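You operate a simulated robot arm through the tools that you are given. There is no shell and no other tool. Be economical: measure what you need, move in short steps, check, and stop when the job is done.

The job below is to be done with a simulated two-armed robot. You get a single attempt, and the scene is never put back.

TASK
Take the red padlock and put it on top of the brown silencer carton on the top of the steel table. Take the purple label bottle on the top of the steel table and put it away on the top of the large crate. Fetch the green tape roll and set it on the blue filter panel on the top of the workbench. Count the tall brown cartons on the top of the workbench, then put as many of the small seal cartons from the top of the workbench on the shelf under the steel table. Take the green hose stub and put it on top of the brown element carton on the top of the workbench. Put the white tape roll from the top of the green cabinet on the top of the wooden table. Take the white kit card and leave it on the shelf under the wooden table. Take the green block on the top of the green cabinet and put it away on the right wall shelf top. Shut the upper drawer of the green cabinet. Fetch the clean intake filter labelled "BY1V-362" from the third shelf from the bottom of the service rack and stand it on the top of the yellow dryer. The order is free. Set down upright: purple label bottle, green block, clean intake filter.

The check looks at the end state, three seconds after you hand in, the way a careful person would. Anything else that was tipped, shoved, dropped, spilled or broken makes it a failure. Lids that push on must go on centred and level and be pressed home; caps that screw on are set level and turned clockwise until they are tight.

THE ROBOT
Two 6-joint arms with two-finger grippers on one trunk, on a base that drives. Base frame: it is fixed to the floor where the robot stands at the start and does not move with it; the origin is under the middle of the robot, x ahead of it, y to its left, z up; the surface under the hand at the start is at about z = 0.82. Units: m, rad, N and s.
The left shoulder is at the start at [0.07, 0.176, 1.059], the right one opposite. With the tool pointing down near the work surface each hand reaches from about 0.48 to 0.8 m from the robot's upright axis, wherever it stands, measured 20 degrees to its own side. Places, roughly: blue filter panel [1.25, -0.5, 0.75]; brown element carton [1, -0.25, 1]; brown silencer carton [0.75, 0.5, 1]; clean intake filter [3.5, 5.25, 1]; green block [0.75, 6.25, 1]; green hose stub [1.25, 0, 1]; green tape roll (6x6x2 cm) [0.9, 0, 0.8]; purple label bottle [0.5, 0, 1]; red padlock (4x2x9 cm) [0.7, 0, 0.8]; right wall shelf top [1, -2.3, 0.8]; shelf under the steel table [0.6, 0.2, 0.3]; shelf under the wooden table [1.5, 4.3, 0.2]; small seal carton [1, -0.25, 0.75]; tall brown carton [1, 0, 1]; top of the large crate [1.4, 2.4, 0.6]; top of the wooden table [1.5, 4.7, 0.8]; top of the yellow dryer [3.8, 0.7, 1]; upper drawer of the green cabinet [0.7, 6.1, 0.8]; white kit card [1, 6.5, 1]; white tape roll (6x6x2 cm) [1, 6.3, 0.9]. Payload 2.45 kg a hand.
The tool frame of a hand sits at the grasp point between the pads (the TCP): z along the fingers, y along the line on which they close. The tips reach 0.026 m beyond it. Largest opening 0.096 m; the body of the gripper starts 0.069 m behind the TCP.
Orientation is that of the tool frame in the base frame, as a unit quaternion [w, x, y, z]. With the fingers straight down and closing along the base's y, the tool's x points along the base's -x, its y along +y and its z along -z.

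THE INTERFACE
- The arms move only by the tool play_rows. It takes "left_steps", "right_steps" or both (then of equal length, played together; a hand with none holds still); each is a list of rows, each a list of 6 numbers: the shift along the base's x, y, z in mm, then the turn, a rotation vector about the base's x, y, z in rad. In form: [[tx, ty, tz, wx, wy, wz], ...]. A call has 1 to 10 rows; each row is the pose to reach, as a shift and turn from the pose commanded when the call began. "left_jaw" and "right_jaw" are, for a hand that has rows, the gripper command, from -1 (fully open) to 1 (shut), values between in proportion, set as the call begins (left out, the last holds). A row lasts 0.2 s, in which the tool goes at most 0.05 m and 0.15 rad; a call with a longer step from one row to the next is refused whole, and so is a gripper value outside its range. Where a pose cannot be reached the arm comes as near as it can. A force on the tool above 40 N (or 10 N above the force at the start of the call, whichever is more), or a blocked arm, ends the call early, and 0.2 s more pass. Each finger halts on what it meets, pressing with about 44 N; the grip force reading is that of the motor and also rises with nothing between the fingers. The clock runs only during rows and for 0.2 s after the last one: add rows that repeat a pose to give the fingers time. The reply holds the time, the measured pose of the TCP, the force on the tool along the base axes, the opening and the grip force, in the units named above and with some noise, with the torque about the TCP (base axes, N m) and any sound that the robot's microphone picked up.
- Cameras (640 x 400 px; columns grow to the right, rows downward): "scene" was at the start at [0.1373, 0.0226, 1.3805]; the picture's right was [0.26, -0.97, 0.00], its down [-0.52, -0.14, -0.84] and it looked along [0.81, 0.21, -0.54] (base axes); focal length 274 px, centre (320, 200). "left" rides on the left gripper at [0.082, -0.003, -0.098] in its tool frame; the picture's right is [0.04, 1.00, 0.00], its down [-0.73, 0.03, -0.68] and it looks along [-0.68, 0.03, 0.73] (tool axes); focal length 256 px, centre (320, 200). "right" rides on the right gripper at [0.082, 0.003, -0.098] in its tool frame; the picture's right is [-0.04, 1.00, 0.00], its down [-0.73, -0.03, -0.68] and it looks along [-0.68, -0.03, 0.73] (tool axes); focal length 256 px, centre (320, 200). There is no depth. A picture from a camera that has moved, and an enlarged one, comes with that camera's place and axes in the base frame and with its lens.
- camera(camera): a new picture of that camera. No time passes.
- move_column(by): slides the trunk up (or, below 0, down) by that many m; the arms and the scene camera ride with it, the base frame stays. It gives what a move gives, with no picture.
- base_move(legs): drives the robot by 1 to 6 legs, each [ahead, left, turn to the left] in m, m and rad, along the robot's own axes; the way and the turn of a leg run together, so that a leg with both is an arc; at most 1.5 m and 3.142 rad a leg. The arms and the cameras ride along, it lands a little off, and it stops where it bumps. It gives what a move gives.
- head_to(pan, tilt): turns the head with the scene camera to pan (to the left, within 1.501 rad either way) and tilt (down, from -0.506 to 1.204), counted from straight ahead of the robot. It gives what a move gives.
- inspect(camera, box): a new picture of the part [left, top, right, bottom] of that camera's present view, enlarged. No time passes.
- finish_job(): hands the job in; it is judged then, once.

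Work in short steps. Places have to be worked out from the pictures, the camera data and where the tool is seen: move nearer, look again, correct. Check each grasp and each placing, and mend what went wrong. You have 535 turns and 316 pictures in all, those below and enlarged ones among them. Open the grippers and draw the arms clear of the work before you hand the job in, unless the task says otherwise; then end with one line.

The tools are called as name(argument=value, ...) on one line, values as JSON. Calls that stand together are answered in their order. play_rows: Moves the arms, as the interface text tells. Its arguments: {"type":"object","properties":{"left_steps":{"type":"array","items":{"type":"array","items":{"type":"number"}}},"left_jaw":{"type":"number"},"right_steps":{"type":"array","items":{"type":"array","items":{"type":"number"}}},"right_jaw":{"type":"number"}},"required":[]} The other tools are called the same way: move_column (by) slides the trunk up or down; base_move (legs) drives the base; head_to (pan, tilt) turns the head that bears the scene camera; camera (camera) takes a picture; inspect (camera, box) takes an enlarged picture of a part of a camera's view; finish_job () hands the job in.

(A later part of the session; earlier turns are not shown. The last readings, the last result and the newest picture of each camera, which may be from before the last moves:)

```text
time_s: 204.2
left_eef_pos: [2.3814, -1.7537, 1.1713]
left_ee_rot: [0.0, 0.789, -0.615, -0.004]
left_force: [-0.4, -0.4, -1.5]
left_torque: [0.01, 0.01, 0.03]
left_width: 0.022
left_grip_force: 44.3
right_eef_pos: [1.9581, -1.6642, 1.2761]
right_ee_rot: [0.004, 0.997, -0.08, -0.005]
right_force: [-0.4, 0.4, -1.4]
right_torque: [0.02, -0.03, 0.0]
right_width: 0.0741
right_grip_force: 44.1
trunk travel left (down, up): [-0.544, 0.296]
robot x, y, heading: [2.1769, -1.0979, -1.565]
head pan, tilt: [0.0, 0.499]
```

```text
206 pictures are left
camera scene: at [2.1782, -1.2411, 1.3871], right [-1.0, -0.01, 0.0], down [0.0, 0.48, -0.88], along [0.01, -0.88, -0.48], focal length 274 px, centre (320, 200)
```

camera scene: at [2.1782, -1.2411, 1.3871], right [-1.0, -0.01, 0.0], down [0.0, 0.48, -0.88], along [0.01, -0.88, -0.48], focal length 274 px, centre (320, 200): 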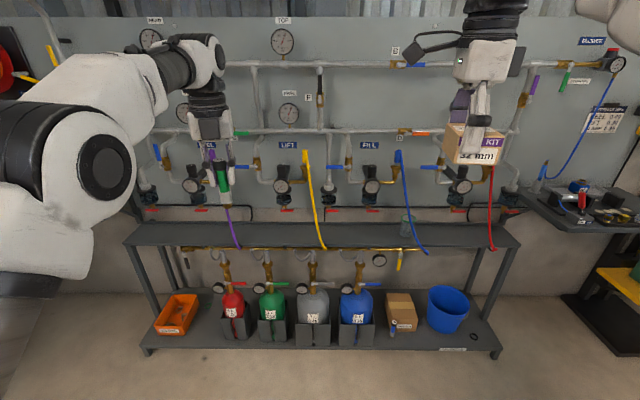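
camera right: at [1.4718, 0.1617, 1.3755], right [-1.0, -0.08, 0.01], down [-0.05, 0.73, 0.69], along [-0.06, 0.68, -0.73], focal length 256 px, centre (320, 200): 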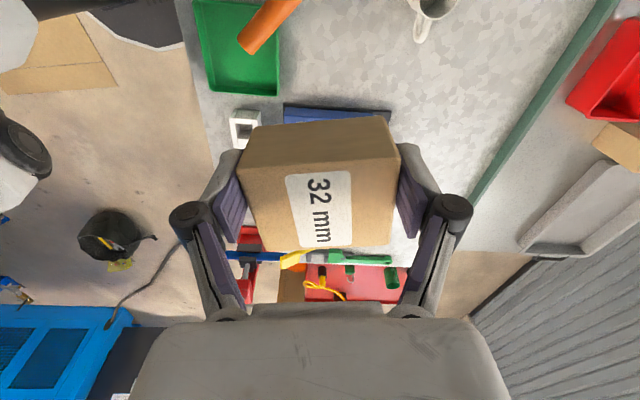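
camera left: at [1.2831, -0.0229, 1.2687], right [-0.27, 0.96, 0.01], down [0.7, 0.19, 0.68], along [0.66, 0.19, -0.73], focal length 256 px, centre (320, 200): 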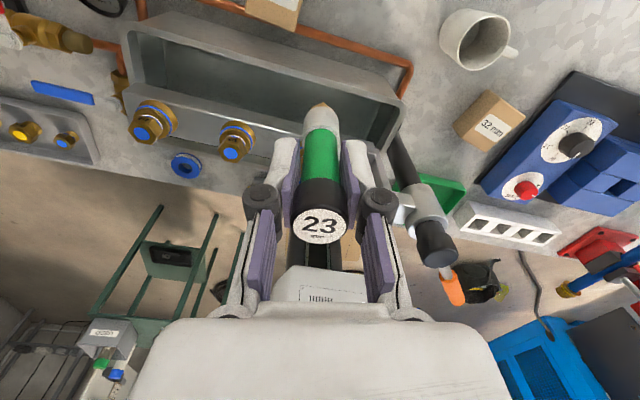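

base_move(legs=[[0, 0, 1.565], [0, -0.22, 0], [-1.5, 0, 0], [-0.15, 0.15, 0], [0, 0.3, 0.5]])

head_to(pan=0.0, tilt=0.7)

camera(camera="scene")

```text
time_s: 219.6
left_eef_pos: [0.9678, -0.3719, 1.1709]
left_ee_rot: [0.004, 0.937, 0.349, -0.003]
left_force: [0.3, 0.0, -1.0]
left_torque: [-0.02, -0.01, 0.03]
left_width: 0.0221
left_grip_force: 44.0
right_eef_pos: [1.0757, -0.7893, 1.2771]
right_ee_rot: [0.006, 0.591, 0.806, 0.001]
right_force: [0.5, -0.7, -1.1]
right_torque: [0.02, 0.01, 0.01]
right_width: 0.074
right_grip_force: 44.1
trunk travel left (down, up): [-0.544, 0.296]
robot x, y, heading: [0.4712, -0.847, 0.473]
head pan, tilt: [0.0, 0.499]
```

```text
time_s: 220.3
left_eef_pos: [0.9659, -0.3704, 1.1708]
left_ee_rot: [0.004, 0.937, 0.35, -0.002]
left_force: [0.7, 0.5, -1.5]
left_torque: [-0.04, 0.01, 0.0]
left_width: 0.022
left_grip_force: 44.4
right_eef_pos: [1.0754, -0.7887, 1.2776]
right_ee_rot: [0.007, 0.591, 0.807, 0.001]
right_force: [0.4, -0.1, -0.6]
right_torque: [-0.02, -0.01, -0.01]
right_width: 0.0741
right_grip_force: 44.2
trunk travel left (down, up): [-0.544, 0.296]
robot x, y, heading: [0.4789, -0.8473, 0.472]
head pan, tilt: [0.0, 0.7]
```

```text
205 pictures are left
camera scene: at [0.5943, -0.7868, 1.3695], right [0.45, -0.89, 0.0], down [-0.57, -0.29, -0.77], along [0.68, 0.35, -0.64], focal length 274 px, centre (320, 200)
```

scene: 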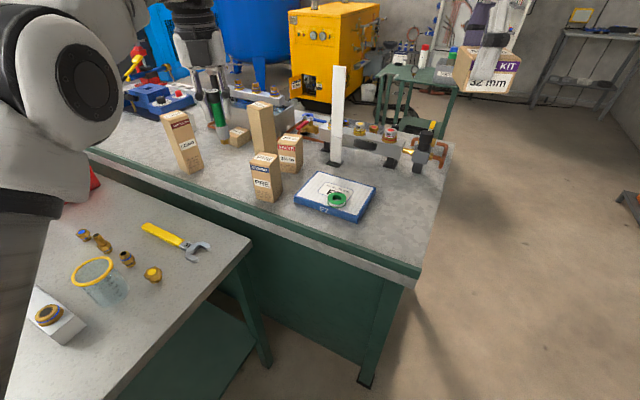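

Move a bit closer to the element carton.

base_move(legs=[[0.095, 0.008, 0.02]])

camera(camera="left")

inspect(camera="scene", box=[140, 60, 400, 240])

```text
time_s: 221.4
left_eef_pos: [1.0384, -0.3098, 1.1719]
left_ee_rot: [0.005, 0.933, 0.36, -0.002]
left_force: [0.7, -0.5, -0.7]
left_torque: [-0.04, 0.02, 0.01]
left_width: 0.022
left_grip_force: 44.0
right_eef_pos: [1.1556, -0.7263, 1.2769]
right_ee_rot: [0.006, 0.583, 0.813, 0.001]
right_force: [0.3, 0.6, -0.5]
right_torque: [0.05, 0.02, 0.02]
right_width: 0.0741
right_grip_force: 44.1
trunk travel left (down, up): [-0.544, 0.296]
robot x, y, heading: [0.556, -0.7988, 0.493]
head pan, tilt: [0.0, 0.7]
```

```text
204 pictures are left
camera left: at [1.0973, -0.2522, 1.2679], right [0.7, -0.71, 0.01], down [-0.52, -0.51, 0.68], along [-0.49, -0.48, -0.73], focal length 256 px, centre (320, 200)
```

left: 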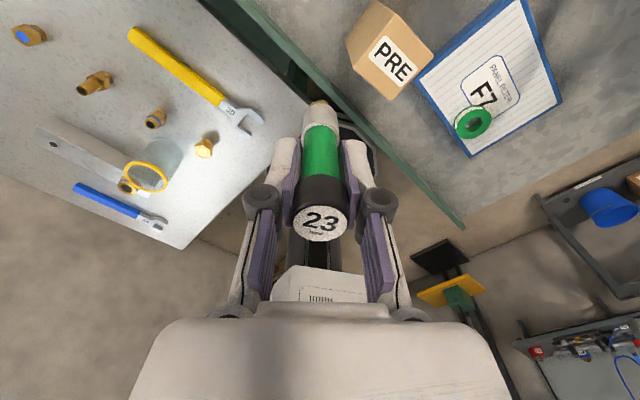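

```text
2.22 times, centred on (270, 150) of scene
camera zoom: at [0.6745, -0.7333, 1.3695], right [0.47, -0.88, 0.0], down [-0.57, -0.31, -0.76], along [0.67, 0.36, -0.64], focal length 609 px, centre (431, 311)
```

zoom: 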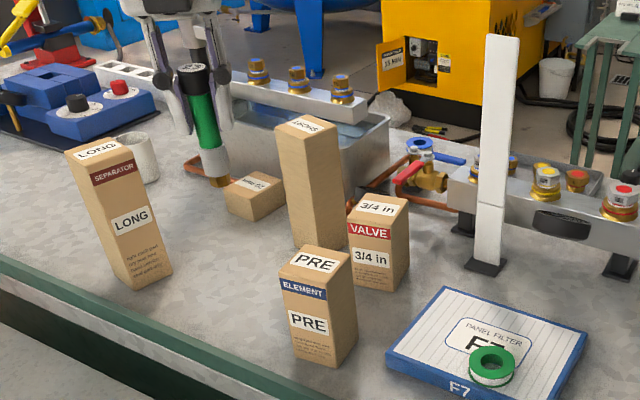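

inspect(camera="left", box=[320, 0, 480, 100])

```text
4.00 times, centred on (400, 50) of left
camera zoom: at [1.0973, -0.2522, 1.2679], right [0.7, -0.71, 0.01], down [-0.52, -0.51, 0.68], along [-0.49, -0.48, -0.73], focal length 1024 px, centre (0, 800)
```

zoom: 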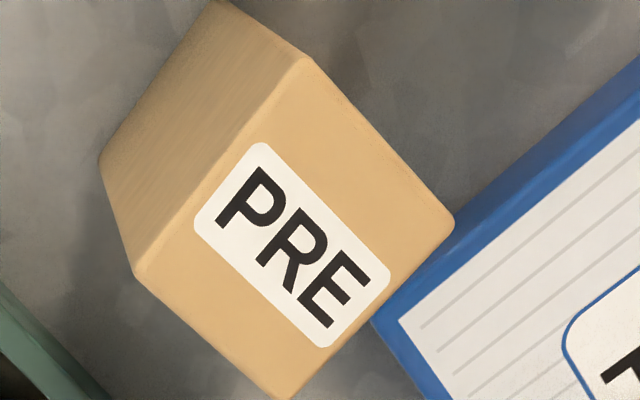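

PRE top centre is (1.098, −0.361), z≈0.969. Bring the stub over it and lower to just above.

play_rows(left_steps=[[20, -17, 0, 0, 0, 0], [40, -34, 0, 0, 0, 0], [60, -51, -20, 0, 0, 0], [60, -51, -50, 0, 0, 0], [60, -51, -80, 0, 0, 0], [60, -51, -100, 0, 0, 0]])

camera(camera="left")

inspect(camera="scene", box=[200, 80, 360, 240])

```text
time_s: 222.8
left_eef_pos: [1.0968, -0.3611, 1.0712]
left_ee_rot: [0.003, 0.933, 0.36, -0.003]
left_force: [-0.2, 0.2, -0.9]
left_torque: [0.0, -0.01, 0.01]
left_width: 0.0219
left_grip_force: 43.9
left hand out of reach, approached as far as the arm can: row 3
right_eef_pos: [1.1556, -0.7255, 1.2785]
right_ee_rot: [0.006, 0.584, 0.812, 0.001]
right_force: [-0.6, -0.4, -0.1]
right_torque: [0.03, -0.01, 0.02]
right_width: 0.0739
right_grip_force: 44.0
trunk travel left (down, up): [-0.544, 0.296]
robot x, y, heading: [0.5514, -0.7945, 0.495]
head pan, tilt: [0.0, 0.7]
```

```text
201 pictures are left
camera left: at [1.1568, -0.3039, 1.1678], right [0.7, -0.71, 0.01], down [-0.52, -0.51, 0.68], along [-0.49, -0.48, -0.73], focal length 256 px, centre (320, 200)
```

left: 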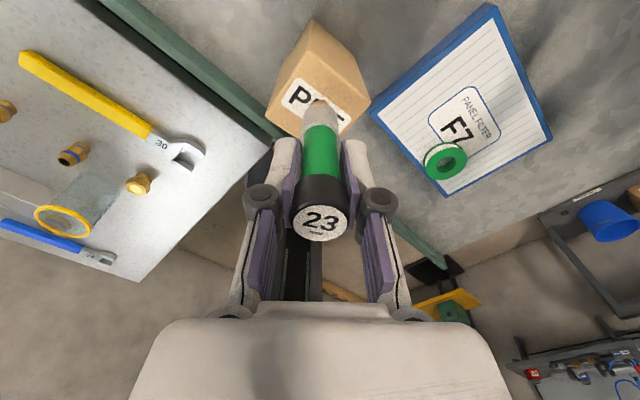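

```text
2.50 times, centred on (280, 160) of scene
camera zoom: at [0.6743, -0.7336, 1.3695], right [0.47, -0.88, 0.0], down [-0.57, -0.3, -0.76], along [0.67, 0.36, -0.64], focal length 685 px, centre (420, 300)
```

zoom: 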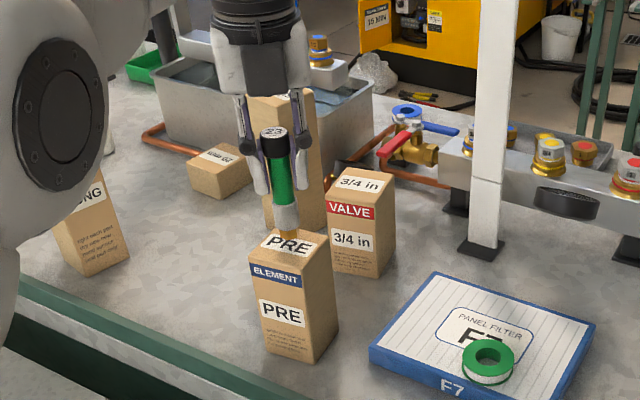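

play_rows(left_steps=[[0, 0, -8, 0, 0, 0], [0, 0, -14, 0, 0, 0], [0, 0, -17, 0, 0, 0], [0, 0, -17, 0, 0, 0]])

inspect(camera="scene", box=[240, 110, 320, 170])

```text
time_s: 223.9
left_eef_pos: [1.0965, -0.3618, 1.0604]
left_ee_rot: [0.003, 0.933, 0.359, 0.005]
left_force: [-4.3, -2.7, 18.2]
left_torque: [-0.23, 0.48, 0.03]
left_width: 0.0228
left_grip_force: 43.8
right_eef_pos: [1.1536, -0.7264, 1.279]
right_ee_rot: [0.007, 0.583, 0.812, 0.002]
right_force: [-0.4, 0.4, -0.6]
right_torque: [0.03, 0.02, 0.0]
right_width: 0.0739
right_grip_force: 44.2
trunk travel left (down, up): [-0.544, 0.296]
robot x, y, heading: [0.552, -0.7968, 0.495]
head pan, tilt: [0.0, 0.7]
stopped in row 4 (left hand): the force on the tool passed its limit at 42 N (the readings are from after the stop); the commanded pose is now the measured one
```

```text
6.67 times, centred on (280, 140) of scene
camera zoom: at [0.6719, -0.7354, 1.3696], right [0.47, -0.88, 0.0], down [-0.57, -0.3, -0.77], along [0.67, 0.36, -0.64], focal length 1827 px, centre (587, 600)
```

zoom: 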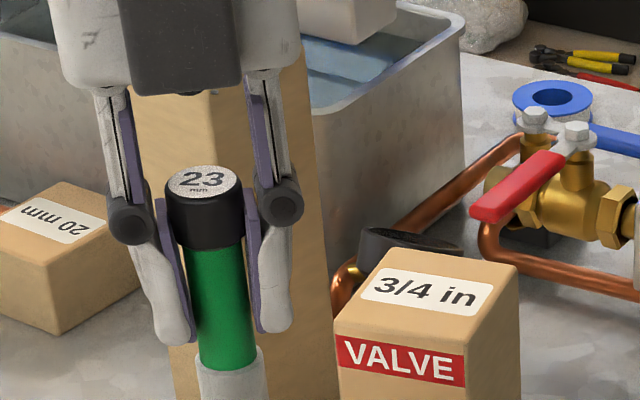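

Contact. I ease up to remove the preload.

play_rows(left_steps=[[0, 0, 2, 0, 0, 0], [0, 0, 4, 0, 0, 0]])

inspect(camera="scene", box=[240, 130, 320, 230])

```text
time_s: 224.5
left_eef_pos: [1.0998, -0.3617, 1.0617]
left_ee_rot: [0.003, 0.933, 0.359, 0.003]
left_force: [-1.6, -2.1, 5.2]
left_torque: [-0.11, 0.2, 0.02]
left_width: 0.0221
left_grip_force: 43.9
right_eef_pos: [1.1544, -0.7267, 1.2773]
right_ee_rot: [0.006, 0.583, 0.812, 0.001]
right_force: [-0.2, 1.1, 0.0]
right_torque: [-0.02, 0.03, 0.0]
right_width: 0.0738
right_grip_force: 43.6
trunk travel left (down, up): [-0.544, 0.296]
robot x, y, heading: [0.5548, -0.7986, 0.494]
head pan, tilt: [0.0, 0.7]
```

```text
4.00 times, centred on (280, 180) of scene
camera zoom: at [0.6733, -0.7344, 1.3694], right [0.47, -0.88, 0.0], down [-0.57, -0.3, -0.77], along [0.67, 0.36, -0.64], focal length 1096 px, centre (480, 280)
```

zoom: 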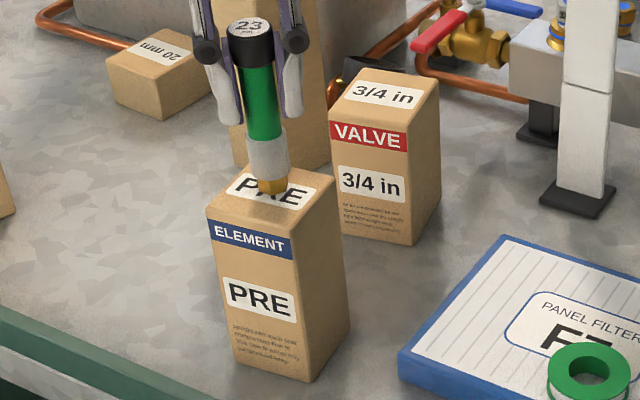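

Standing centred on the carton. Release and rise straight up.

play_rows(left_steps=[[0, 0, 0, 0, 0, 0], [0, 0, 0, 0, 0, 0]], left_jaw=0.2)

inspect(camera="scene", box=[240, 110, 320, 210])

```text
time_s: 225.1
left_eef_pos: [1.099, -0.3607, 1.0626]
left_ee_rot: [0.004, 0.933, 0.359, 0.002]
left_force: [0.0, -0.1, -0.1]
left_torque: [-0.04, -0.03, 0.02]
left_width: 0.0385
left_grip_force: 0.1
right_eef_pos: [1.1553, -0.725, 1.2776]
right_ee_rot: [0.007, 0.582, 0.813, 0.002]
right_force: [0.3, -0.2, -0.7]
right_torque: [0.06, 0.02, -0.01]
right_width: 0.0737
right_grip_force: 44.2
trunk travel left (down, up): [-0.544, 0.296]
robot x, y, heading: [0.5532, -0.7986, 0.496]
head pan, tilt: [0.0, 0.7]
```

```text
4.00 times, centred on (280, 160) of scene
camera zoom: at [0.674, -0.7336, 1.3695], right [0.47, -0.88, 0.0], down [-0.57, -0.3, -0.76], along [0.67, 0.36, -0.64], focal length 1096 px, centre (480, 360)
```

zoom: 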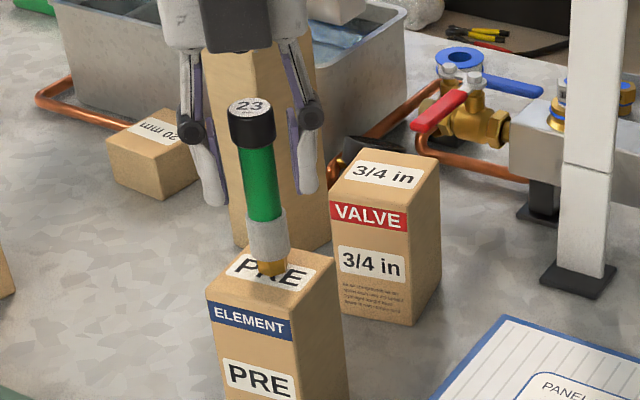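

play_rows(left_steps=[[0, 0, 10, 0, 0, 0], [0, 0, 30, 0, 0, 0], [0, 0, 60, 0, 0, 0], [-5, 5, 90, 0, 0, 0], [-20, 20, 120, 0, 0, 0]])

inspect(camera="scene", box=[240, 110, 320, 210])

```text
time_s: 226.3
left_eef_pos: [1.0692, -0.3423, 1.1789]
left_ee_rot: [0.004, 0.933, 0.36, 0.002]
left_force: [-0.9, -0.3, -0.5]
left_torque: [0.02, -0.02, 0.02]
left_width: 0.0387
left_grip_force: 0.0
left hand out of reach, approached as far as the arm can: row 5
right_eef_pos: [1.1532, -0.7272, 1.2782]
right_ee_rot: [0.008, 0.583, 0.812, 0.002]
right_force: [-0.1, -0.4, -0.9]
right_torque: [0.03, 0.0, -0.02]
right_width: 0.0741
right_grip_force: 43.8
trunk travel left (down, up): [-0.544, 0.296]
robot x, y, heading: [0.5523, -0.7989, 0.493]
head pan, tilt: [0.0, 0.7]
```

```text
4.00 times, centred on (280, 160) of scene
camera zoom: at [0.6718, -0.7336, 1.3697], right [0.47, -0.88, 0.0], down [-0.57, -0.3, -0.77], along [0.67, 0.36, -0.64], focal length 1096 px, centre (480, 360)
```

zoom: 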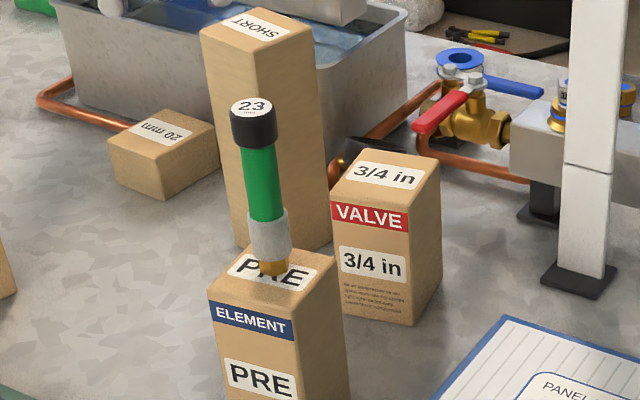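

The stub stands on the carton. Now bring the second seal carton to the front of the steel table.

base_move(legs=[[-0.45, 0, 0], [0, 0, -0.493], [-0.5, 0, 0], [0, 1.05, 0]])

play_rows(left_steps=[[-10, 0, 10, 0, 0, 0.15], [-20, 0, 20, 0, 0, 0.3], [-30, 0, 30, 0, 0, 0.45], [-40, 0, 40, 0, 0, 0.6], [-50, 0, 50, 0, 0, 0.75], [-60, 0, 60, 0, 0, 0.9], [-70, 0, 70, 0, 0, 1.05], [-70, 0, 80, 0, 0, 1.2], [-70, 0, 80, 0, 0, 1.35], [-70, 0, 80, 0, 0, 1.5]])

play_rows(left_steps=[[-10, 10, 10, 0, 0, 0.15], [-20, 20, 10, 0, 0, 0.3], [-30, 30, 10, 0, 0, 0.45], [-40, 40, 10, 0, 0, 0.6], [-40, 60, 10, 0, 0, 0.75], [-40, 80, 10, 0, 0, 0.9], [-40, 100, 10, 0, 0, 1.05], [-40, 100, 10, 0, 0, 1.2], [-40, 100, 10, 0, 0, 1.35]])

head_to(pan=0.0, tilt=0.8)

camera(camera="scene")

```text
time_s: 238.0
left_eef_pos: [0.316, 0.1859, 1.1794]
left_ee_rot: [0.004, 0.992, 0.125, 0.001]
left_force: [0.2, 0.2, -0.1]
left_torque: [0.0, 0.01, -0.04]
left_width: 0.0385
left_grip_force: 0.1
right_eef_pos: [0.2121, -0.1923, 1.2766]
right_ee_rot: [0.006, 0.761, 0.649, -0.001]
right_force: [-0.4, -0.1, -0.6]
right_torque: [0.04, -0.01, -0.01]
right_width: 0.074
right_grip_force: 43.7
trunk travel left (down, up): [-0.544, 0.296]
robot x, y, heading: [-0.3523, 0.0241, 0.014]
head pan, tilt: [0.0, 0.7]
```

```text
time_s: 240.2
left_eef_pos: [0.2472, 0.1864, 1.2582]
left_ee_rot: [0.002, 0.64, 0.769, 0.004]
left_force: [0.4, 0.8, -0.5]
left_torque: [0.0, -0.02, 0.01]
left_width: 0.0385
left_grip_force: 0.2
right_eef_pos: [0.212, -0.1926, 1.2768]
right_ee_rot: [0.006, 0.761, 0.649, 0.0]
right_force: [-0.4, 0.0, -1.0]
right_torque: [0.01, 0.01, -0.03]
right_width: 0.0743
right_grip_force: 43.8
trunk travel left (down, up): [-0.544, 0.296]
robot x, y, heading: [-0.3512, 0.0281, 0.01]
head pan, tilt: [0.0, 0.7]
```

```text
time_s: 242.2
left_eef_pos: [0.208, 0.2877, 1.2673]
left_ee_rot: [-0.001, 0.019, 1.0, 0.005]
left_force: [1.0, 0.0, -0.4]
left_torque: [-0.01, -0.02, 0.02]
left_width: 0.0381
left_grip_force: 0.0
right_eef_pos: [0.2113, -0.1919, 1.2766]
right_ee_rot: [0.007, 0.761, 0.649, 0.0]
right_force: [1.2, 0.6, -0.7]
right_torque: [0.01, 0.03, -0.02]
right_width: 0.0739
right_grip_force: 44.4
trunk travel left (down, up): [-0.544, 0.296]
robot x, y, heading: [-0.3548, 0.0216, 0.007]
head pan, tilt: [0.0, 0.7]
```

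```text
time_s: 242.8
left_eef_pos: [0.2081, 0.2865, 1.2677]
left_ee_rot: [-0.001, 0.022, 1.0, 0.004]
left_force: [0.8, -0.4, -1.1]
left_torque: [0.02, 0.0, 0.02]
left_width: 0.0387
left_grip_force: 0.0
right_eef_pos: [0.2119, -0.1915, 1.2779]
right_ee_rot: [0.007, 0.761, 0.649, -0.001]
right_force: [0.4, -0.1, -1.2]
right_torque: [0.02, 0.03, 0.0]
right_width: 0.0743
right_grip_force: 44.1
trunk travel left (down, up): [-0.544, 0.296]
robot x, y, heading: [-0.3527, 0.0267, 0.009]
head pan, tilt: [0.0, 0.799]
```

```text
195 pictures are left
camera scene: at [-0.2217, 0.0251, 1.3613], right [0.01, -1.0, 0.0], down [-0.72, -0.01, -0.7], along [0.7, 0.01, -0.72], focal length 274 px, centre (320, 200)
```

scene: 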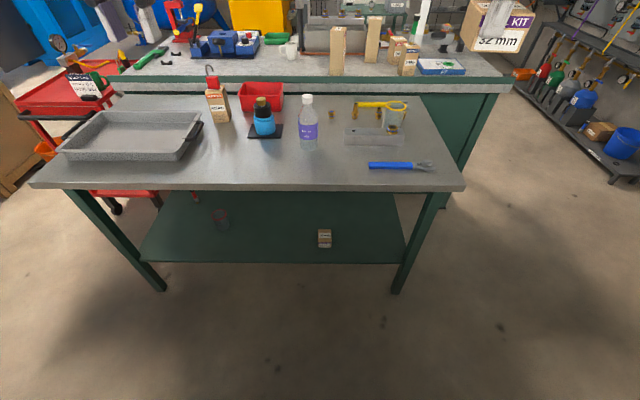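

play_rows(left_steps=[[-25, 25, 15, 0, 0, 0], [-50, 50, 30, 0, 0, 0], [-75, 75, 45, 0, 0, 0], [-100, 100, 60, 0, 0, 0]])

move_column(by=-0.3)

move_column(by=-0.24)

play_rows(right_steps=[[5, 0, -45, 0, 0, 0], [10, 0, -90, 0, 0, 0], [15, 0, -135, 0, 0, 0], [20, 0, -180, 0, 0, 0], [25, 0, -225, 0, 0, 0], [30, 0, -270, 0, 0, 0], [35, 0, -310, 0, 0, 0], [50, 10, -335, 0, 0, 0], [70, 20, -340, 0, 0, 0]])

head_to(pan=0.0, tilt=0.4)

camera(camera="scene")

```text
time_s: 243.8
left_eef_pos: [0.1039, 0.3873, 1.3297]
left_ee_rot: [0.0, 0.02, 1.0, 0.004]
left_force: [-0.7, 0.1, 0.1]
left_torque: [0.01, -0.05, -0.01]
left_width: 0.0385
left_grip_force: 0.1
right_eef_pos: [0.2113, -0.1907, 1.2784]
right_ee_rot: [0.008, 0.76, 0.65, 0.0]
right_force: [0.1, 0.1, 0.0]
right_torque: [-0.02, -0.05, 0.03]
right_width: 0.074
right_grip_force: 44.1
trunk travel left (down, up): [-0.544, 0.296]
robot x, y, heading: [-0.3547, 0.0241, 0.006]
head pan, tilt: [0.0, 0.799]
```

```text
time_s: 246.8
left_eef_pos: [0.1053, 0.3868, 1.0295]
left_ee_rot: [0.0, 0.02, 1.0, 0.004]
left_force: [-0.3, -0.4, 0.2]
left_torque: [0.0, -0.01, 0.04]
left_width: 0.0385
left_grip_force: 0.1
right_eef_pos: [0.211, -0.1925, 0.9772]
right_ee_rot: [0.007, 0.761, 0.649, 0.0]
right_force: [-0.6, 0.2, -0.7]
right_torque: [0.03, 0.02, 0.0]
right_width: 0.0743
right_grip_force: 43.5
trunk travel left (down, up): [-0.244, 0.596]
robot x, y, heading: [-0.3522, 0.0247, 0.01]
head pan, tilt: [0.0, 0.799]
```

```text
time_s: 249.3
left_eef_pos: [0.1055, 0.3863, 0.7901]
left_ee_rot: [-0.001, 0.02, 1.0, 0.004]
left_force: [0.3, -0.3, -0.3]
left_torque: [0.0, -0.01, 0.01]
left_width: 0.0383
left_grip_force: 0.2
right_eef_pos: [0.2115, -0.1929, 0.7381]
right_ee_rot: [0.007, 0.761, 0.648, 0.0]
right_force: [0.2, -0.4, -0.1]
right_torque: [0.04, 0.01, 0.04]
right_width: 0.074
right_grip_force: 43.8
trunk travel left (down, up): [-0.004, 0.836]
robot x, y, heading: [-0.3523, 0.0242, 0.007]
head pan, tilt: [0.0, 0.799]
```

```text
time_s: 251.3
left_eef_pos: [0.1065, 0.387, 0.79]
left_ee_rot: [-0.001, 0.021, 1.0, 0.005]
left_force: [0.6, 0.5, -0.7]
left_torque: [-0.01, -0.01, 0.0]
left_width: 0.0383
left_grip_force: 0.0
right_eef_pos: [0.2802, -0.1711, 0.3955]
right_ee_rot: [0.006, 0.761, 0.649, 0.0]
right_force: [-0.1, -0.6, -0.9]
right_torque: [0.03, 0.01, -0.03]
right_width: 0.0739
right_grip_force: 44.0
trunk travel left (down, up): [-0.004, 0.836]
robot x, y, heading: [-0.3553, 0.0249, 0.007]
head pan, tilt: [0.0, 0.799]
```

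```text
time_s: 252.2
left_eef_pos: [0.1046, 0.3864, 0.79]
left_ee_rot: [-0.001, 0.021, 1.0, 0.004]
left_force: [0.2, 0.4, 0.9]
left_torque: [-0.01, -0.03, -0.01]
left_width: 0.0384
left_grip_force: 0.2
right_eef_pos: [0.2794, -0.1725, 0.3965]
right_ee_rot: [0.006, 0.761, 0.649, -0.001]
right_force: [0.5, -0.3, -0.4]
right_torque: [0.0, -0.01, 0.0]
right_width: 0.0739
right_grip_force: 44.1
trunk travel left (down, up): [-0.004, 0.836]
robot x, y, heading: [-0.3533, 0.0268, 0.006]
head pan, tilt: [0.0, 0.4]
```

```text
194 pictures are left
camera scene: at [-0.2099, 0.0251, 0.8563], right [0.01, -1.0, 0.0], down [-0.39, 0.0, -0.92], along [0.92, 0.01, -0.39], focal length 274 px, centre (320, 200)
```

scene: 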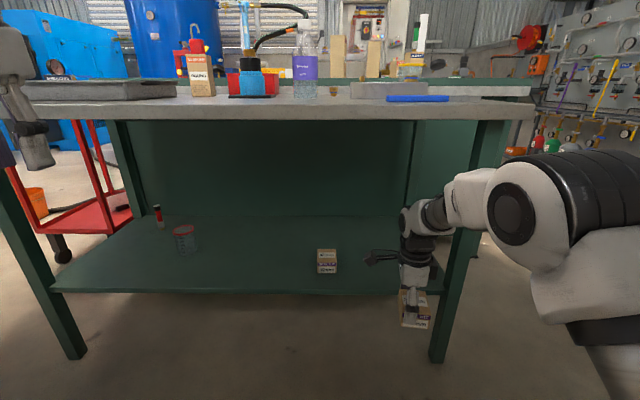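

The forearm would pass close to the table's right leg; I shift left 7 cm, then drive in.

base_move(legs=[[0, 0.075, 0], [0.22, 0, 0]])

camera(camera="scene")

camera(camera="right")

```text
time_s: 254.5
left_eef_pos: [0.3223, 0.4649, 0.7894]
left_ee_rot: [0.0, 0.02, 1.0, 0.004]
left_force: [-0.5, -0.5, -0.6]
left_torque: [0.02, 0.01, 0.01]
left_width: 0.0384
left_grip_force: 0.0
right_eef_pos: [0.4981, -0.0935, 0.3959]
right_ee_rot: [0.006, 0.76, 0.65, -0.001]
right_force: [-0.8, -0.1, -0.4]
right_torque: [-0.01, -0.03, 0.01]
right_width: 0.074
right_grip_force: 43.6
trunk travel left (down, up): [-0.004, 0.836]
robot x, y, heading: [-0.1354, 0.1032, 0.013]
head pan, tilt: [0.0, 0.4]
```

```text
193 pictures are left
camera scene: at [0.0072, 0.1029, 0.8563], right [0.01, -1.0, 0.0], down [-0.39, 0.0, -0.92], along [0.92, 0.01, -0.39], focal length 274 px, centre (320, 200)
```

scene: 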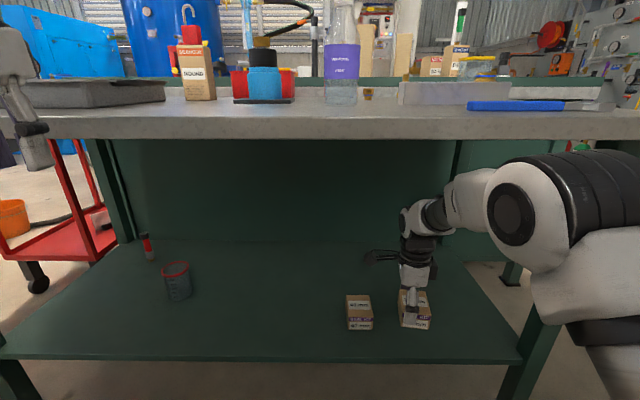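

```text
192 pictures are left
camera right: at [0.5122, -0.0138, 0.4947], right [0.98, -0.19, 0.01], down [-0.15, -0.71, 0.69], along [-0.13, -0.67, -0.73], focal length 256 px, centre (320, 200)
```

right: 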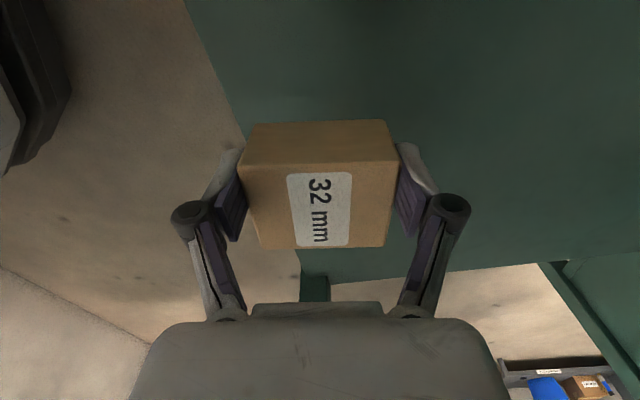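

Extend 4 cm and lower to the shelf.

play_rows(right_steps=[[20, 0, -15, 0, 0, 0], [40, 0, -30, 0, 0, 0], [40, 0, -45, 0, 0, 0], [40, 0, -52, 0, 0, 0], [40, 0, -55, 0, 0, 0]])

```text
time_s: 255.7
left_eef_pos: [0.3226, 0.4649, 0.7897]
left_ee_rot: [-0.001, 0.02, 1.0, 0.004]
left_force: [-0.5, -0.3, 0.6]
left_torque: [-0.02, -0.02, -0.01]
left_width: 0.0382
left_grip_force: 0.0
right_eef_pos: [0.5362, -0.0927, 0.3407]
right_ee_rot: [0.006, 0.76, 0.649, -0.001]
right_force: [-0.4, 0.1, -0.5]
right_torque: [0.02, 0.0, 0.01]
right_width: 0.0739
right_grip_force: 43.4
trunk travel left (down, up): [-0.004, 0.836]
robot x, y, heading: [-0.1367, 0.1024, 0.007]
head pan, tilt: [0.0, 0.4]
```

play_rows(right_steps=[[0, 0, -3, 0, 0, 0], [0, 0, -5, 0, 0, 0]])

```text
time_s: 256.3
left_eef_pos: [0.3201, 0.4652, 0.7907]
left_ee_rot: [0.001, 0.02, 1.0, 0.003]
left_force: [0.1, -0.5, -0.5]
left_torque: [-0.02, 0.02, -0.03]
left_width: 0.0384
left_grip_force: 0.1
right_eef_pos: [0.5369, -0.0936, 0.3402]
right_ee_rot: [0.008, 0.761, 0.649, 0.001]
right_force: [-3.8, -0.9, 21.4]
right_torque: [0.46, 0.92, 0.14]
right_width: 0.0742
right_grip_force: 43.5
trunk travel left (down, up): [-0.004, 0.836]
robot x, y, heading: [-0.1385, 0.103, 0.012]
head pan, tilt: [0.0, 0.4]
```

Contact. Ease, release (full open) and lift out.

play_rows(right_steps=[[0, 0, 4, 0, 0, 0], [0, 0, 4, 0, 0, 0]])

play_rows(right_steps=[[0, 0, 0, 0, 0, 0], [0, 0, 0, 0, 0, 0]], right_jaw=-0.9)

play_rows(right_steps=[[0, 0, 20, 0, 0, 0], [0, 0, 50, 0, 0, 0], [0, 0, 75, 0, 0, 0], [-30, 0, 85, 0, 0, 0]])

base_move(legs=[[-0.22, 0, 0]])

camera(camera="scene")

```text
time_s: 256.9
left_eef_pos: [0.3213, 0.4647, 0.7895]
left_ee_rot: [-0.001, 0.02, 1.0, 0.005]
left_force: [-0.1, -0.7, 0.3]
left_torque: [0.0, -0.01, 0.0]
left_width: 0.0382
left_grip_force: 0.1
right_eef_pos: [0.5375, -0.0922, 0.3397]
right_ee_rot: [0.005, 0.761, 0.649, 0.0]
right_force: [1.2, -0.7, 2.2]
right_torque: [0.02, 0.1, 0.03]
right_width: 0.0745
right_grip_force: 44.3
trunk travel left (down, up): [-0.004, 0.836]
robot x, y, heading: [-0.1352, 0.1029, 0.01]
head pan, tilt: [0.0, 0.4]
```

```text
time_s: 257.5
left_eef_pos: [0.3212, 0.4637, 0.7887]
left_ee_rot: [-0.001, 0.019, 1.0, 0.004]
left_force: [-1.1, -1.2, 0.1]
left_torque: [-0.04, 0.03, 0.02]
left_width: 0.0385
left_grip_force: 0.1
right_eef_pos: [0.5378, -0.0928, 0.3407]
right_ee_rot: [0.005, 0.76, 0.65, 0.0]
right_force: [-0.2, 0.2, 0.5]
right_torque: [0.01, -0.02, -0.04]
right_width: 0.0909
right_grip_force: 0.1
trunk travel left (down, up): [-0.004, 0.836]
robot x, y, heading: [-0.1334, 0.0989, 0.008]
head pan, tilt: [0.0, 0.4]
```

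```text
time_s: 258.5
left_eef_pos: [0.3214, 0.4661, 0.79]
left_ee_rot: [0.0, 0.02, 1.0, 0.005]
left_force: [0.7, 0.0, 0.1]
left_torque: [0.02, 0.0, -0.03]
left_width: 0.0384
left_grip_force: 0.1
right_eef_pos: [0.5068, -0.0934, 0.425]
right_ee_rot: [0.006, 0.76, 0.65, 0.0]
right_force: [0.4, 0.0, -0.4]
right_torque: [-0.02, -0.02, -0.03]
right_width: 0.0915
right_grip_force: 0.1
trunk travel left (down, up): [-0.004, 0.836]
robot x, y, heading: [-0.1388, 0.1019, 0.012]
head pan, tilt: [0.0, 0.4]
```

```text
time_s: 260.2
left_eef_pos: [0.1036, 0.4621, 0.7896]
left_ee_rot: [-0.001, 0.02, 1.0, 0.005]
left_force: [-0.9, 0.4, -0.4]
left_torque: [0.01, -0.01, -0.02]
left_width: 0.0381
left_grip_force: 0.0
right_eef_pos: [0.287, -0.0973, 0.4255]
right_ee_rot: [0.007, 0.761, 0.649, 0.0]
right_force: [-0.2, 0.3, -0.4]
right_torque: [0.06, -0.03, 0.0]
right_width: 0.0913
right_grip_force: 0.0
trunk travel left (down, up): [-0.004, 0.836]
robot x, y, heading: [-0.3541, 0.0997, 0.013]
head pan, tilt: [0.0, 0.4]
```

```text
191 pictures are left
camera scene: at [-0.2128, 0.1004, 0.8564], right [0.01, -1.0, 0.0], down [-0.39, 0.0, -0.92], along [0.92, 0.01, -0.39], focal length 274 px, centre (320, 200)
```

scene: 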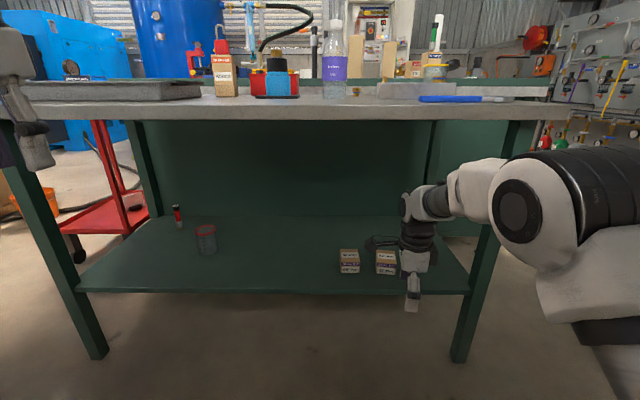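

Both seal cartons are on the shelf. Raise the trunk and prepare for the bottle with the left hand.

play_rows(right_steps=[[-15, 0, 45, 0, 0, 0], [-30, 0, 90, 0, 0, 0], [-45, 0, 135, 0, 0, 0], [-60, -20, 180, 0, 0, 0], [-75, -50, 210, 0, 0, 0], [-80, -90, 230, 0, 0, 0], [-80, -130, 250, 0, 0, 0]])

move_column(by=0.3)

move_column(by=0.24)

base_move(legs=[[0.3, -0.15, -0.01]])

head_to(pan=0.15, tilt=0.7)

camera(camera="scene")

camera(camera="left")

```text
refused: row 4 steps farther than a row can; nothing moved
```

```text
time_s: 263.2
left_eef_pos: [0.1035, 0.4617, 1.0899]
left_ee_rot: [0.0, 0.02, 1.0, 0.004]
left_force: [0.6, -0.9, 0.0]
left_torque: [0.04, -0.01, 0.02]
left_width: 0.0385
left_grip_force: 0.1
right_eef_pos: [0.2883, -0.0956, 0.7256]
right_ee_rot: [0.006, 0.761, 0.649, 0.0]
right_force: [-0.2, -0.2, -0.2]
right_torque: [0.01, 0.03, 0.0]
right_width: 0.0912
right_grip_force: 0.0
trunk travel left (down, up): [-0.304, 0.536]
robot x, y, heading: [-0.3575, 0.101, 0.007]
head pan, tilt: [0.0, 0.4]
```

```text
time_s: 265.7
left_eef_pos: [0.104, 0.4611, 1.3306]
left_ee_rot: [-0.001, 0.021, 1.0, 0.005]
left_force: [-0.2, 0.3, -0.1]
left_torque: [-0.03, 0.03, 0.01]
left_width: 0.0384
left_grip_force: 0.0
right_eef_pos: [0.2863, -0.0974, 0.9645]
right_ee_rot: [0.006, 0.761, 0.648, -0.001]
right_force: [0.0, 0.0, 0.4]
right_torque: [-0.01, -0.01, -0.04]
right_width: 0.0913
right_grip_force: 0.1
trunk travel left (down, up): [-0.544, 0.296]
robot x, y, heading: [-0.3572, 0.098, 0.004]
head pan, tilt: [0.0, 0.4]
```

```text
time_s: 267.9
left_eef_pos: [0.4078, 0.3023, 1.3296]
left_ee_rot: [-0.001, 0.029, 1.0, 0.004]
left_force: [0.2, 0.6, 0.4]
left_torque: [-0.02, 0.0, -0.02]
left_width: 0.0384
left_grip_force: 0.1
right_eef_pos: [0.5832, -0.2576, 0.9663]
right_ee_rot: [0.007, 0.765, 0.644, 0.0]
right_force: [0.4, 0.2, 0.0]
right_torque: [0.01, 0.01, 0.02]
right_width: 0.0909
right_grip_force: 0.0
trunk travel left (down, up): [-0.544, 0.296]
robot x, y, heading: [-0.0568, -0.0515, -0.006]
head pan, tilt: [0.0, 0.4]
```

```text
time_s: 268.7
left_eef_pos: [0.4081, 0.304, 1.329]
left_ee_rot: [-0.001, 0.028, 1.0, 0.004]
left_force: [0.5, 0.7, 0.3]
left_torque: [0.0, -0.03, -0.01]
left_width: 0.0382
left_grip_force: 0.0
right_eef_pos: [0.585, -0.2579, 0.9662]
right_ee_rot: [0.007, 0.765, 0.644, 0.0]
right_force: [-0.2, -0.2, 0.3]
right_torque: [0.01, 0.01, 0.05]
right_width: 0.0915
right_grip_force: 0.1
trunk travel left (down, up): [-0.544, 0.296]
robot x, y, heading: [-0.0547, -0.0528, -0.001]
head pan, tilt: [0.15, 0.7]
```

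```text
190 pictures are left
camera scene: at [0.079, -0.0404, 1.3696], right [0.14, -0.99, 0.0], down [-0.64, -0.09, -0.77], along [0.76, 0.11, -0.64], focal length 274 px, centre (320, 200)
```

scene: 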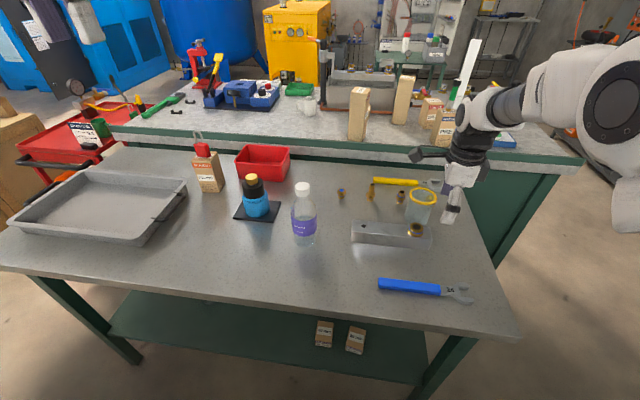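

```text
189 pictures are left
camera left: at [0.3277, 0.3038, 1.4273], right [0.02, 1.0, 0.01], down [0.73, -0.02, 0.68], along [0.68, 0.0, -0.74], focal length 256 px, centre (320, 200)
```

left: 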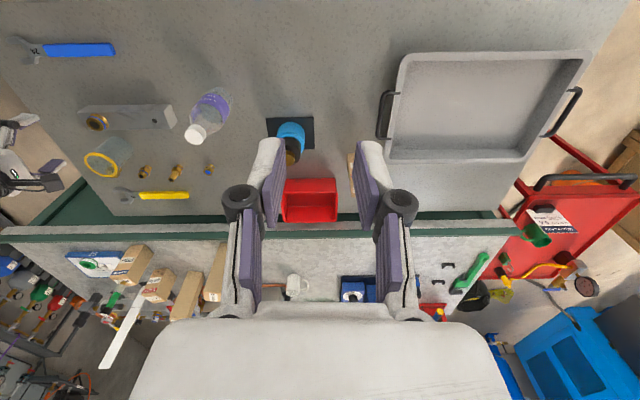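

I raise the right hand off the table (it hovered low but touched nothing), and bring the left hand over the bottle at about (0.565, 0.07).

play_rows(left_steps=[[20, -30, -20, 0, 0, 0], [40, -60, -45, 0, 0, 0], [60, -90, -70, 0, 0, 0], [80, -120, -95, 0, 0, 0], [100, -150, -120, 0, 0, 0], [120, -180, -145, 0, 0, 0], [140, -210, -170, 0, 0, 0], [157, -234, -190, 0, 0, 0]], right_steps=[[0, 0, 30, 0, 0, 0], [0, 0, 60, 0, 0, 0], [0, -20, 90, 0, 0, 0], [0, -40, 120, 0, 0, 0], [-20, -60, 150, 0, 0, 0], [-40, -80, 180, 0, 0, 0], [-40, -100, 200, 0, 0, 0], [-40, -100, 200, 0, 0, 0]], left_jaw=-0.2)

camera(camera="left")

inspect(camera="scene", box=[240, 100, 480, 260])

```text
time_s: 270.5
left_eef_pos: [0.563, 0.0668, 1.138]
left_ee_rot: [-0.002, 0.027, 1.0, 0.004]
left_force: [-0.2, 0.2, 0.1]
left_torque: [0.02, 0.01, 0.01]
left_width: 0.0577
left_grip_force: 0.1
right_eef_pos: [0.5456, -0.358, 1.1646]
right_ee_rot: [0.007, 0.765, 0.644, 0.0]
right_force: [-0.5, -0.4, 0.6]
right_torque: [0.0, 0.05, 0.02]
right_width: 0.0911
right_grip_force: 0.0
trunk travel left (down, up): [-0.544, 0.296]
robot x, y, heading: [-0.057, -0.0518, 0.001]
head pan, tilt: [0.15, 0.7]
```

```text
188 pictures are left
camera left: at [0.4846, 0.0677, 1.2358], right [0.01, 1.0, 0.01], down [0.74, -0.02, 0.68], along [0.68, 0.0, -0.74], focal length 256 px, centre (320, 200)
```

left: 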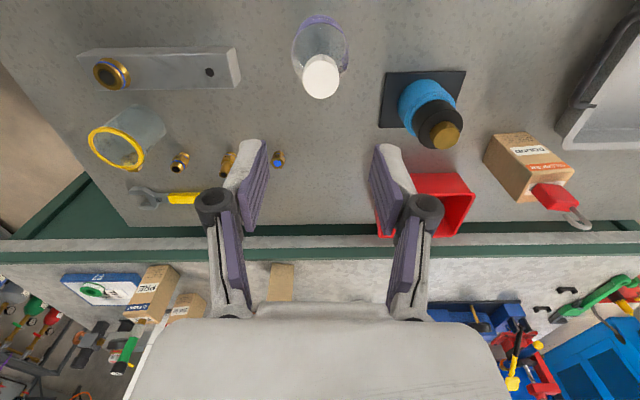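

```text
2.50 times, centred on (360, 180) of scene
camera zoom: at [0.0802, -0.0407, 1.3694], right [0.14, -0.99, 0.0], down [-0.64, -0.09, -0.76], along [0.76, 0.11, -0.64], focal length 685 px, centre (220, 250)
```

zoom: 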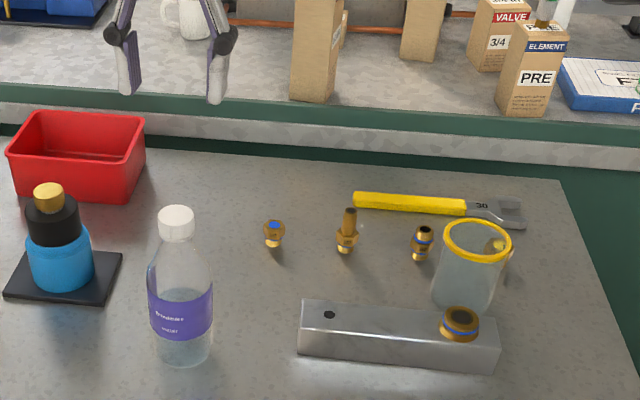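

Cap top is at (0.559, 0.070, 1.006). I descend to grip the cap.

play_rows(left_steps=[[-4, 3, -40, 0, 0, 0], [-4, 3, -80, 0, 0, 0], [-4, 3, -105, 0, 0, 0], [-4, 3, -120, 0, 0, 0]])

camera(camera="left")

inspect(camera="scene", box=[240, 140, 360, 260])

```text
time_s: 271.5
left_eef_pos: [0.5618, 0.0723, 1.0188]
left_ee_rot: [-0.001, 0.028, 1.0, 0.004]
left_force: [-0.2, -0.3, -0.3]
left_torque: [0.0, 0.04, 0.02]
left_width: 0.0575
left_grip_force: 0.0
right_eef_pos: [0.5441, -0.3578, 1.1664]
right_ee_rot: [0.006, 0.765, 0.644, -0.001]
right_force: [-0.4, -0.8, -0.2]
right_torque: [0.01, 0.04, -0.02]
right_width: 0.091
right_grip_force: 0.0
trunk travel left (down, up): [-0.544, 0.296]
robot x, y, heading: [-0.0597, -0.0491, -0.005]
head pan, tilt: [0.15, 0.7]
```

```text
186 pictures are left
camera left: at [0.4817, 0.0719, 1.1159], right [0.02, 1.0, 0.01], down [0.74, -0.02, 0.68], along [0.68, 0.0, -0.74], focal length 256 px, centre (320, 200)
```

left: 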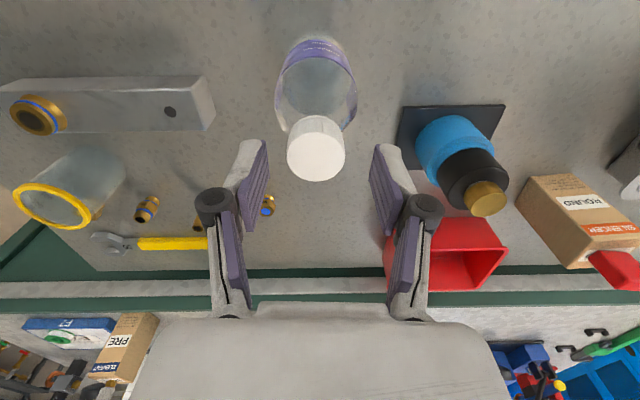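

```text
3.33 times, centred on (300, 200) of scene
camera zoom: at [0.0797, -0.0407, 1.3695], right [0.14, -0.99, 0.0], down [-0.64, -0.09, -0.76], along [0.76, 0.11, -0.64], focal length 914 px, centre (387, 200)
```

zoom: 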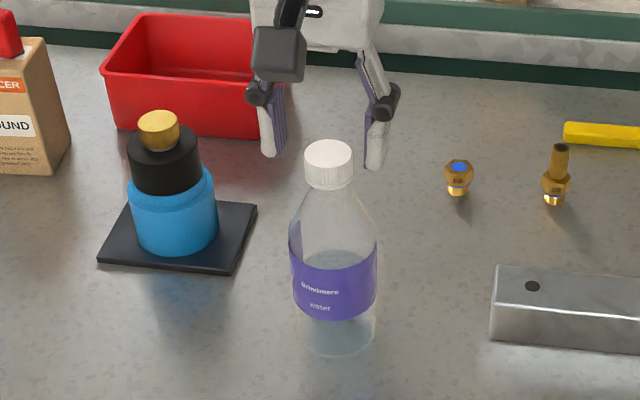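

The cap centre seems ~6 mm closer to me; shift, lower 14 mm and grip.

play_rows(left_steps=[[-6, -1, 0, 0, 0, 0], [-6, -1, -8, 0, 0, 0], [-6, -1, -14, 0, 0, 0]])

play_rows(left_steps=[[0, 0, 0, 0, 0, 0], [0, 0, 0, 0, 0, 0], [0, 0, 0, 0, 0, 0]], left_jaw=1)

camera(camera="left")

inspect(camera="scene", box=[240, 140, 360, 260])

```text
time_s: 272.3
left_eef_pos: [0.5553, 0.0715, 1.0051]
left_ee_rot: [-0.001, 0.028, 1.0, 0.004]
left_force: [-0.4, 0.4, -0.6]
left_torque: [-0.01, -0.02, 0.0]
left_width: 0.0579
left_grip_force: 0.1
right_eef_pos: [0.544, -0.3583, 1.1671]
right_ee_rot: [0.007, 0.766, 0.643, 0.0]
right_force: [0.2, -0.7, -0.6]
right_torque: [0.02, 0.01, -0.01]
right_width: 0.0912
right_grip_force: 0.0
trunk travel left (down, up): [-0.544, 0.296]
robot x, y, heading: [-0.0568, -0.0525, -0.006]
head pan, tilt: [0.15, 0.7]
```

```text
time_s: 273.1
left_eef_pos: [0.5553, 0.0712, 1.0049]
left_ee_rot: [0.0, 0.027, 1.0, 0.004]
left_force: [0.3, -0.9, 3.4]
left_torque: [0.04, -0.19, -0.02]
left_width: 0.0313
left_grip_force: 43.6
right_eef_pos: [0.5442, -0.357, 1.1671]
right_ee_rot: [0.007, 0.765, 0.644, 0.0]
right_force: [-0.3, 0.6, -0.1]
right_torque: [-0.01, -0.02, -0.02]
right_width: 0.0913
right_grip_force: 0.0
trunk travel left (down, up): [-0.544, 0.296]
robot x, y, heading: [-0.0531, -0.0502, -0.008]
head pan, tilt: [0.15, 0.7]
```

```text
184 pictures are left
camera left: at [0.4747, 0.0715, 1.103], right [0.02, 1.0, 0.01], down [0.73, -0.02, 0.68], along [0.68, 0.0, -0.73], focal length 256 px, centre (320, 200)
```

left: 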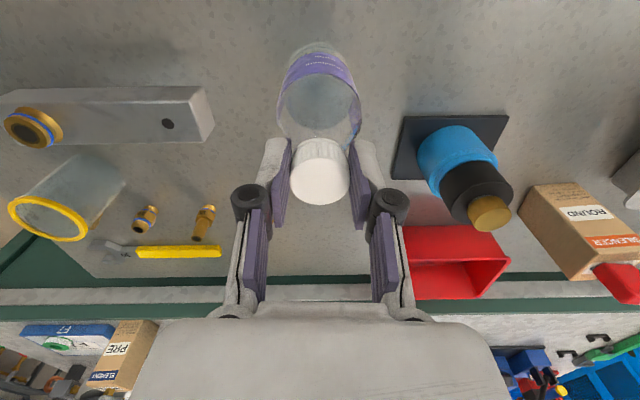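

```text
3.33 times, centred on (300, 200) of scene
camera zoom: at [0.0787, -0.0407, 1.3696], right [0.14, -0.99, 0.0], down [-0.64, -0.09, -0.77], along [0.76, 0.11, -0.64], focal length 914 px, centre (387, 200)
```

zoom: 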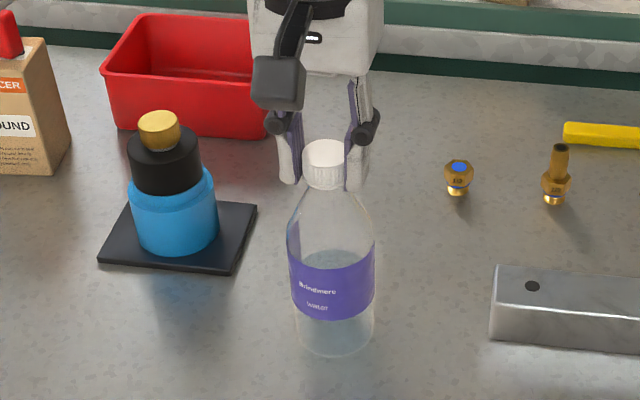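

Cap gripped (31 mm). Lift and check that the bottle hangs straight.

play_rows(left_steps=[[0, 0, 20, 0, 0, 0], [0, 0, 50, 0, 0, 0], [0, 0, 90, 0, 0, 0], [0, 0, 130, 0, 0, 0], [0, 0, 170, 0, 0, 0]])

camera(camera="scene")

camera(camera="left")

```text
time_s: 274.3
left_eef_pos: [0.5544, 0.0727, 1.1771]
left_ee_rot: [-0.002, 0.027, 1.0, 0.006]
left_force: [-0.1, -0.7, -1.8]
left_torque: [0.0, 0.01, -0.02]
left_width: 0.0312
left_grip_force: 43.6
right_eef_pos: [0.5442, -0.3573, 1.1664]
right_ee_rot: [0.007, 0.765, 0.644, 0.0]
right_force: [0.2, 0.2, 0.8]
right_torque: [-0.03, 0.0, 0.0]
right_width: 0.0915
right_grip_force: 0.1
trunk travel left (down, up): [-0.544, 0.296]
robot x, y, heading: [-0.0555, -0.0534, -0.011]
head pan, tilt: [0.15, 0.7]
```

```text
182 pictures are left
camera scene: at [0.0791, -0.0402, 1.3694], right [0.14, -0.99, 0.0], down [-0.64, -0.09, -0.76], along [0.76, 0.11, -0.64], focal length 274 px, centre (320, 200)
```

scene: 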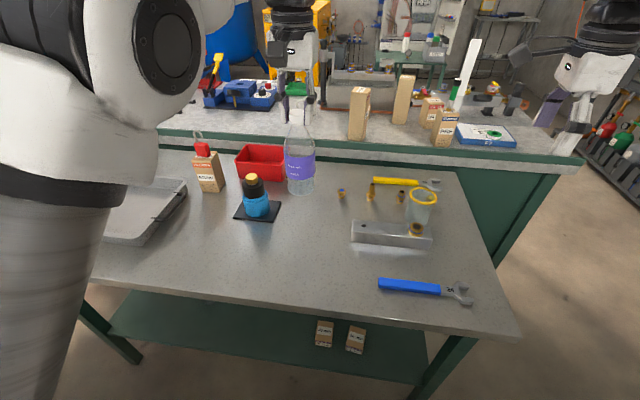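

```text
181 pictures are left
camera left: at [0.4743, 0.0724, 1.2746], right [0.01, 1.0, 0.01], down [0.74, -0.02, 0.68], along [0.68, 0.0, -0.74], focal length 256 px, centre (320, 200)
```

left: 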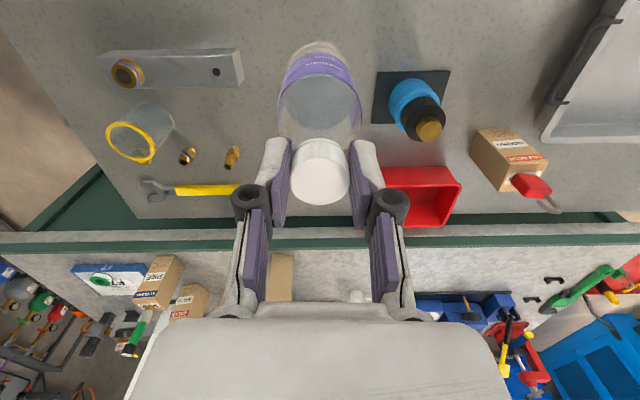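

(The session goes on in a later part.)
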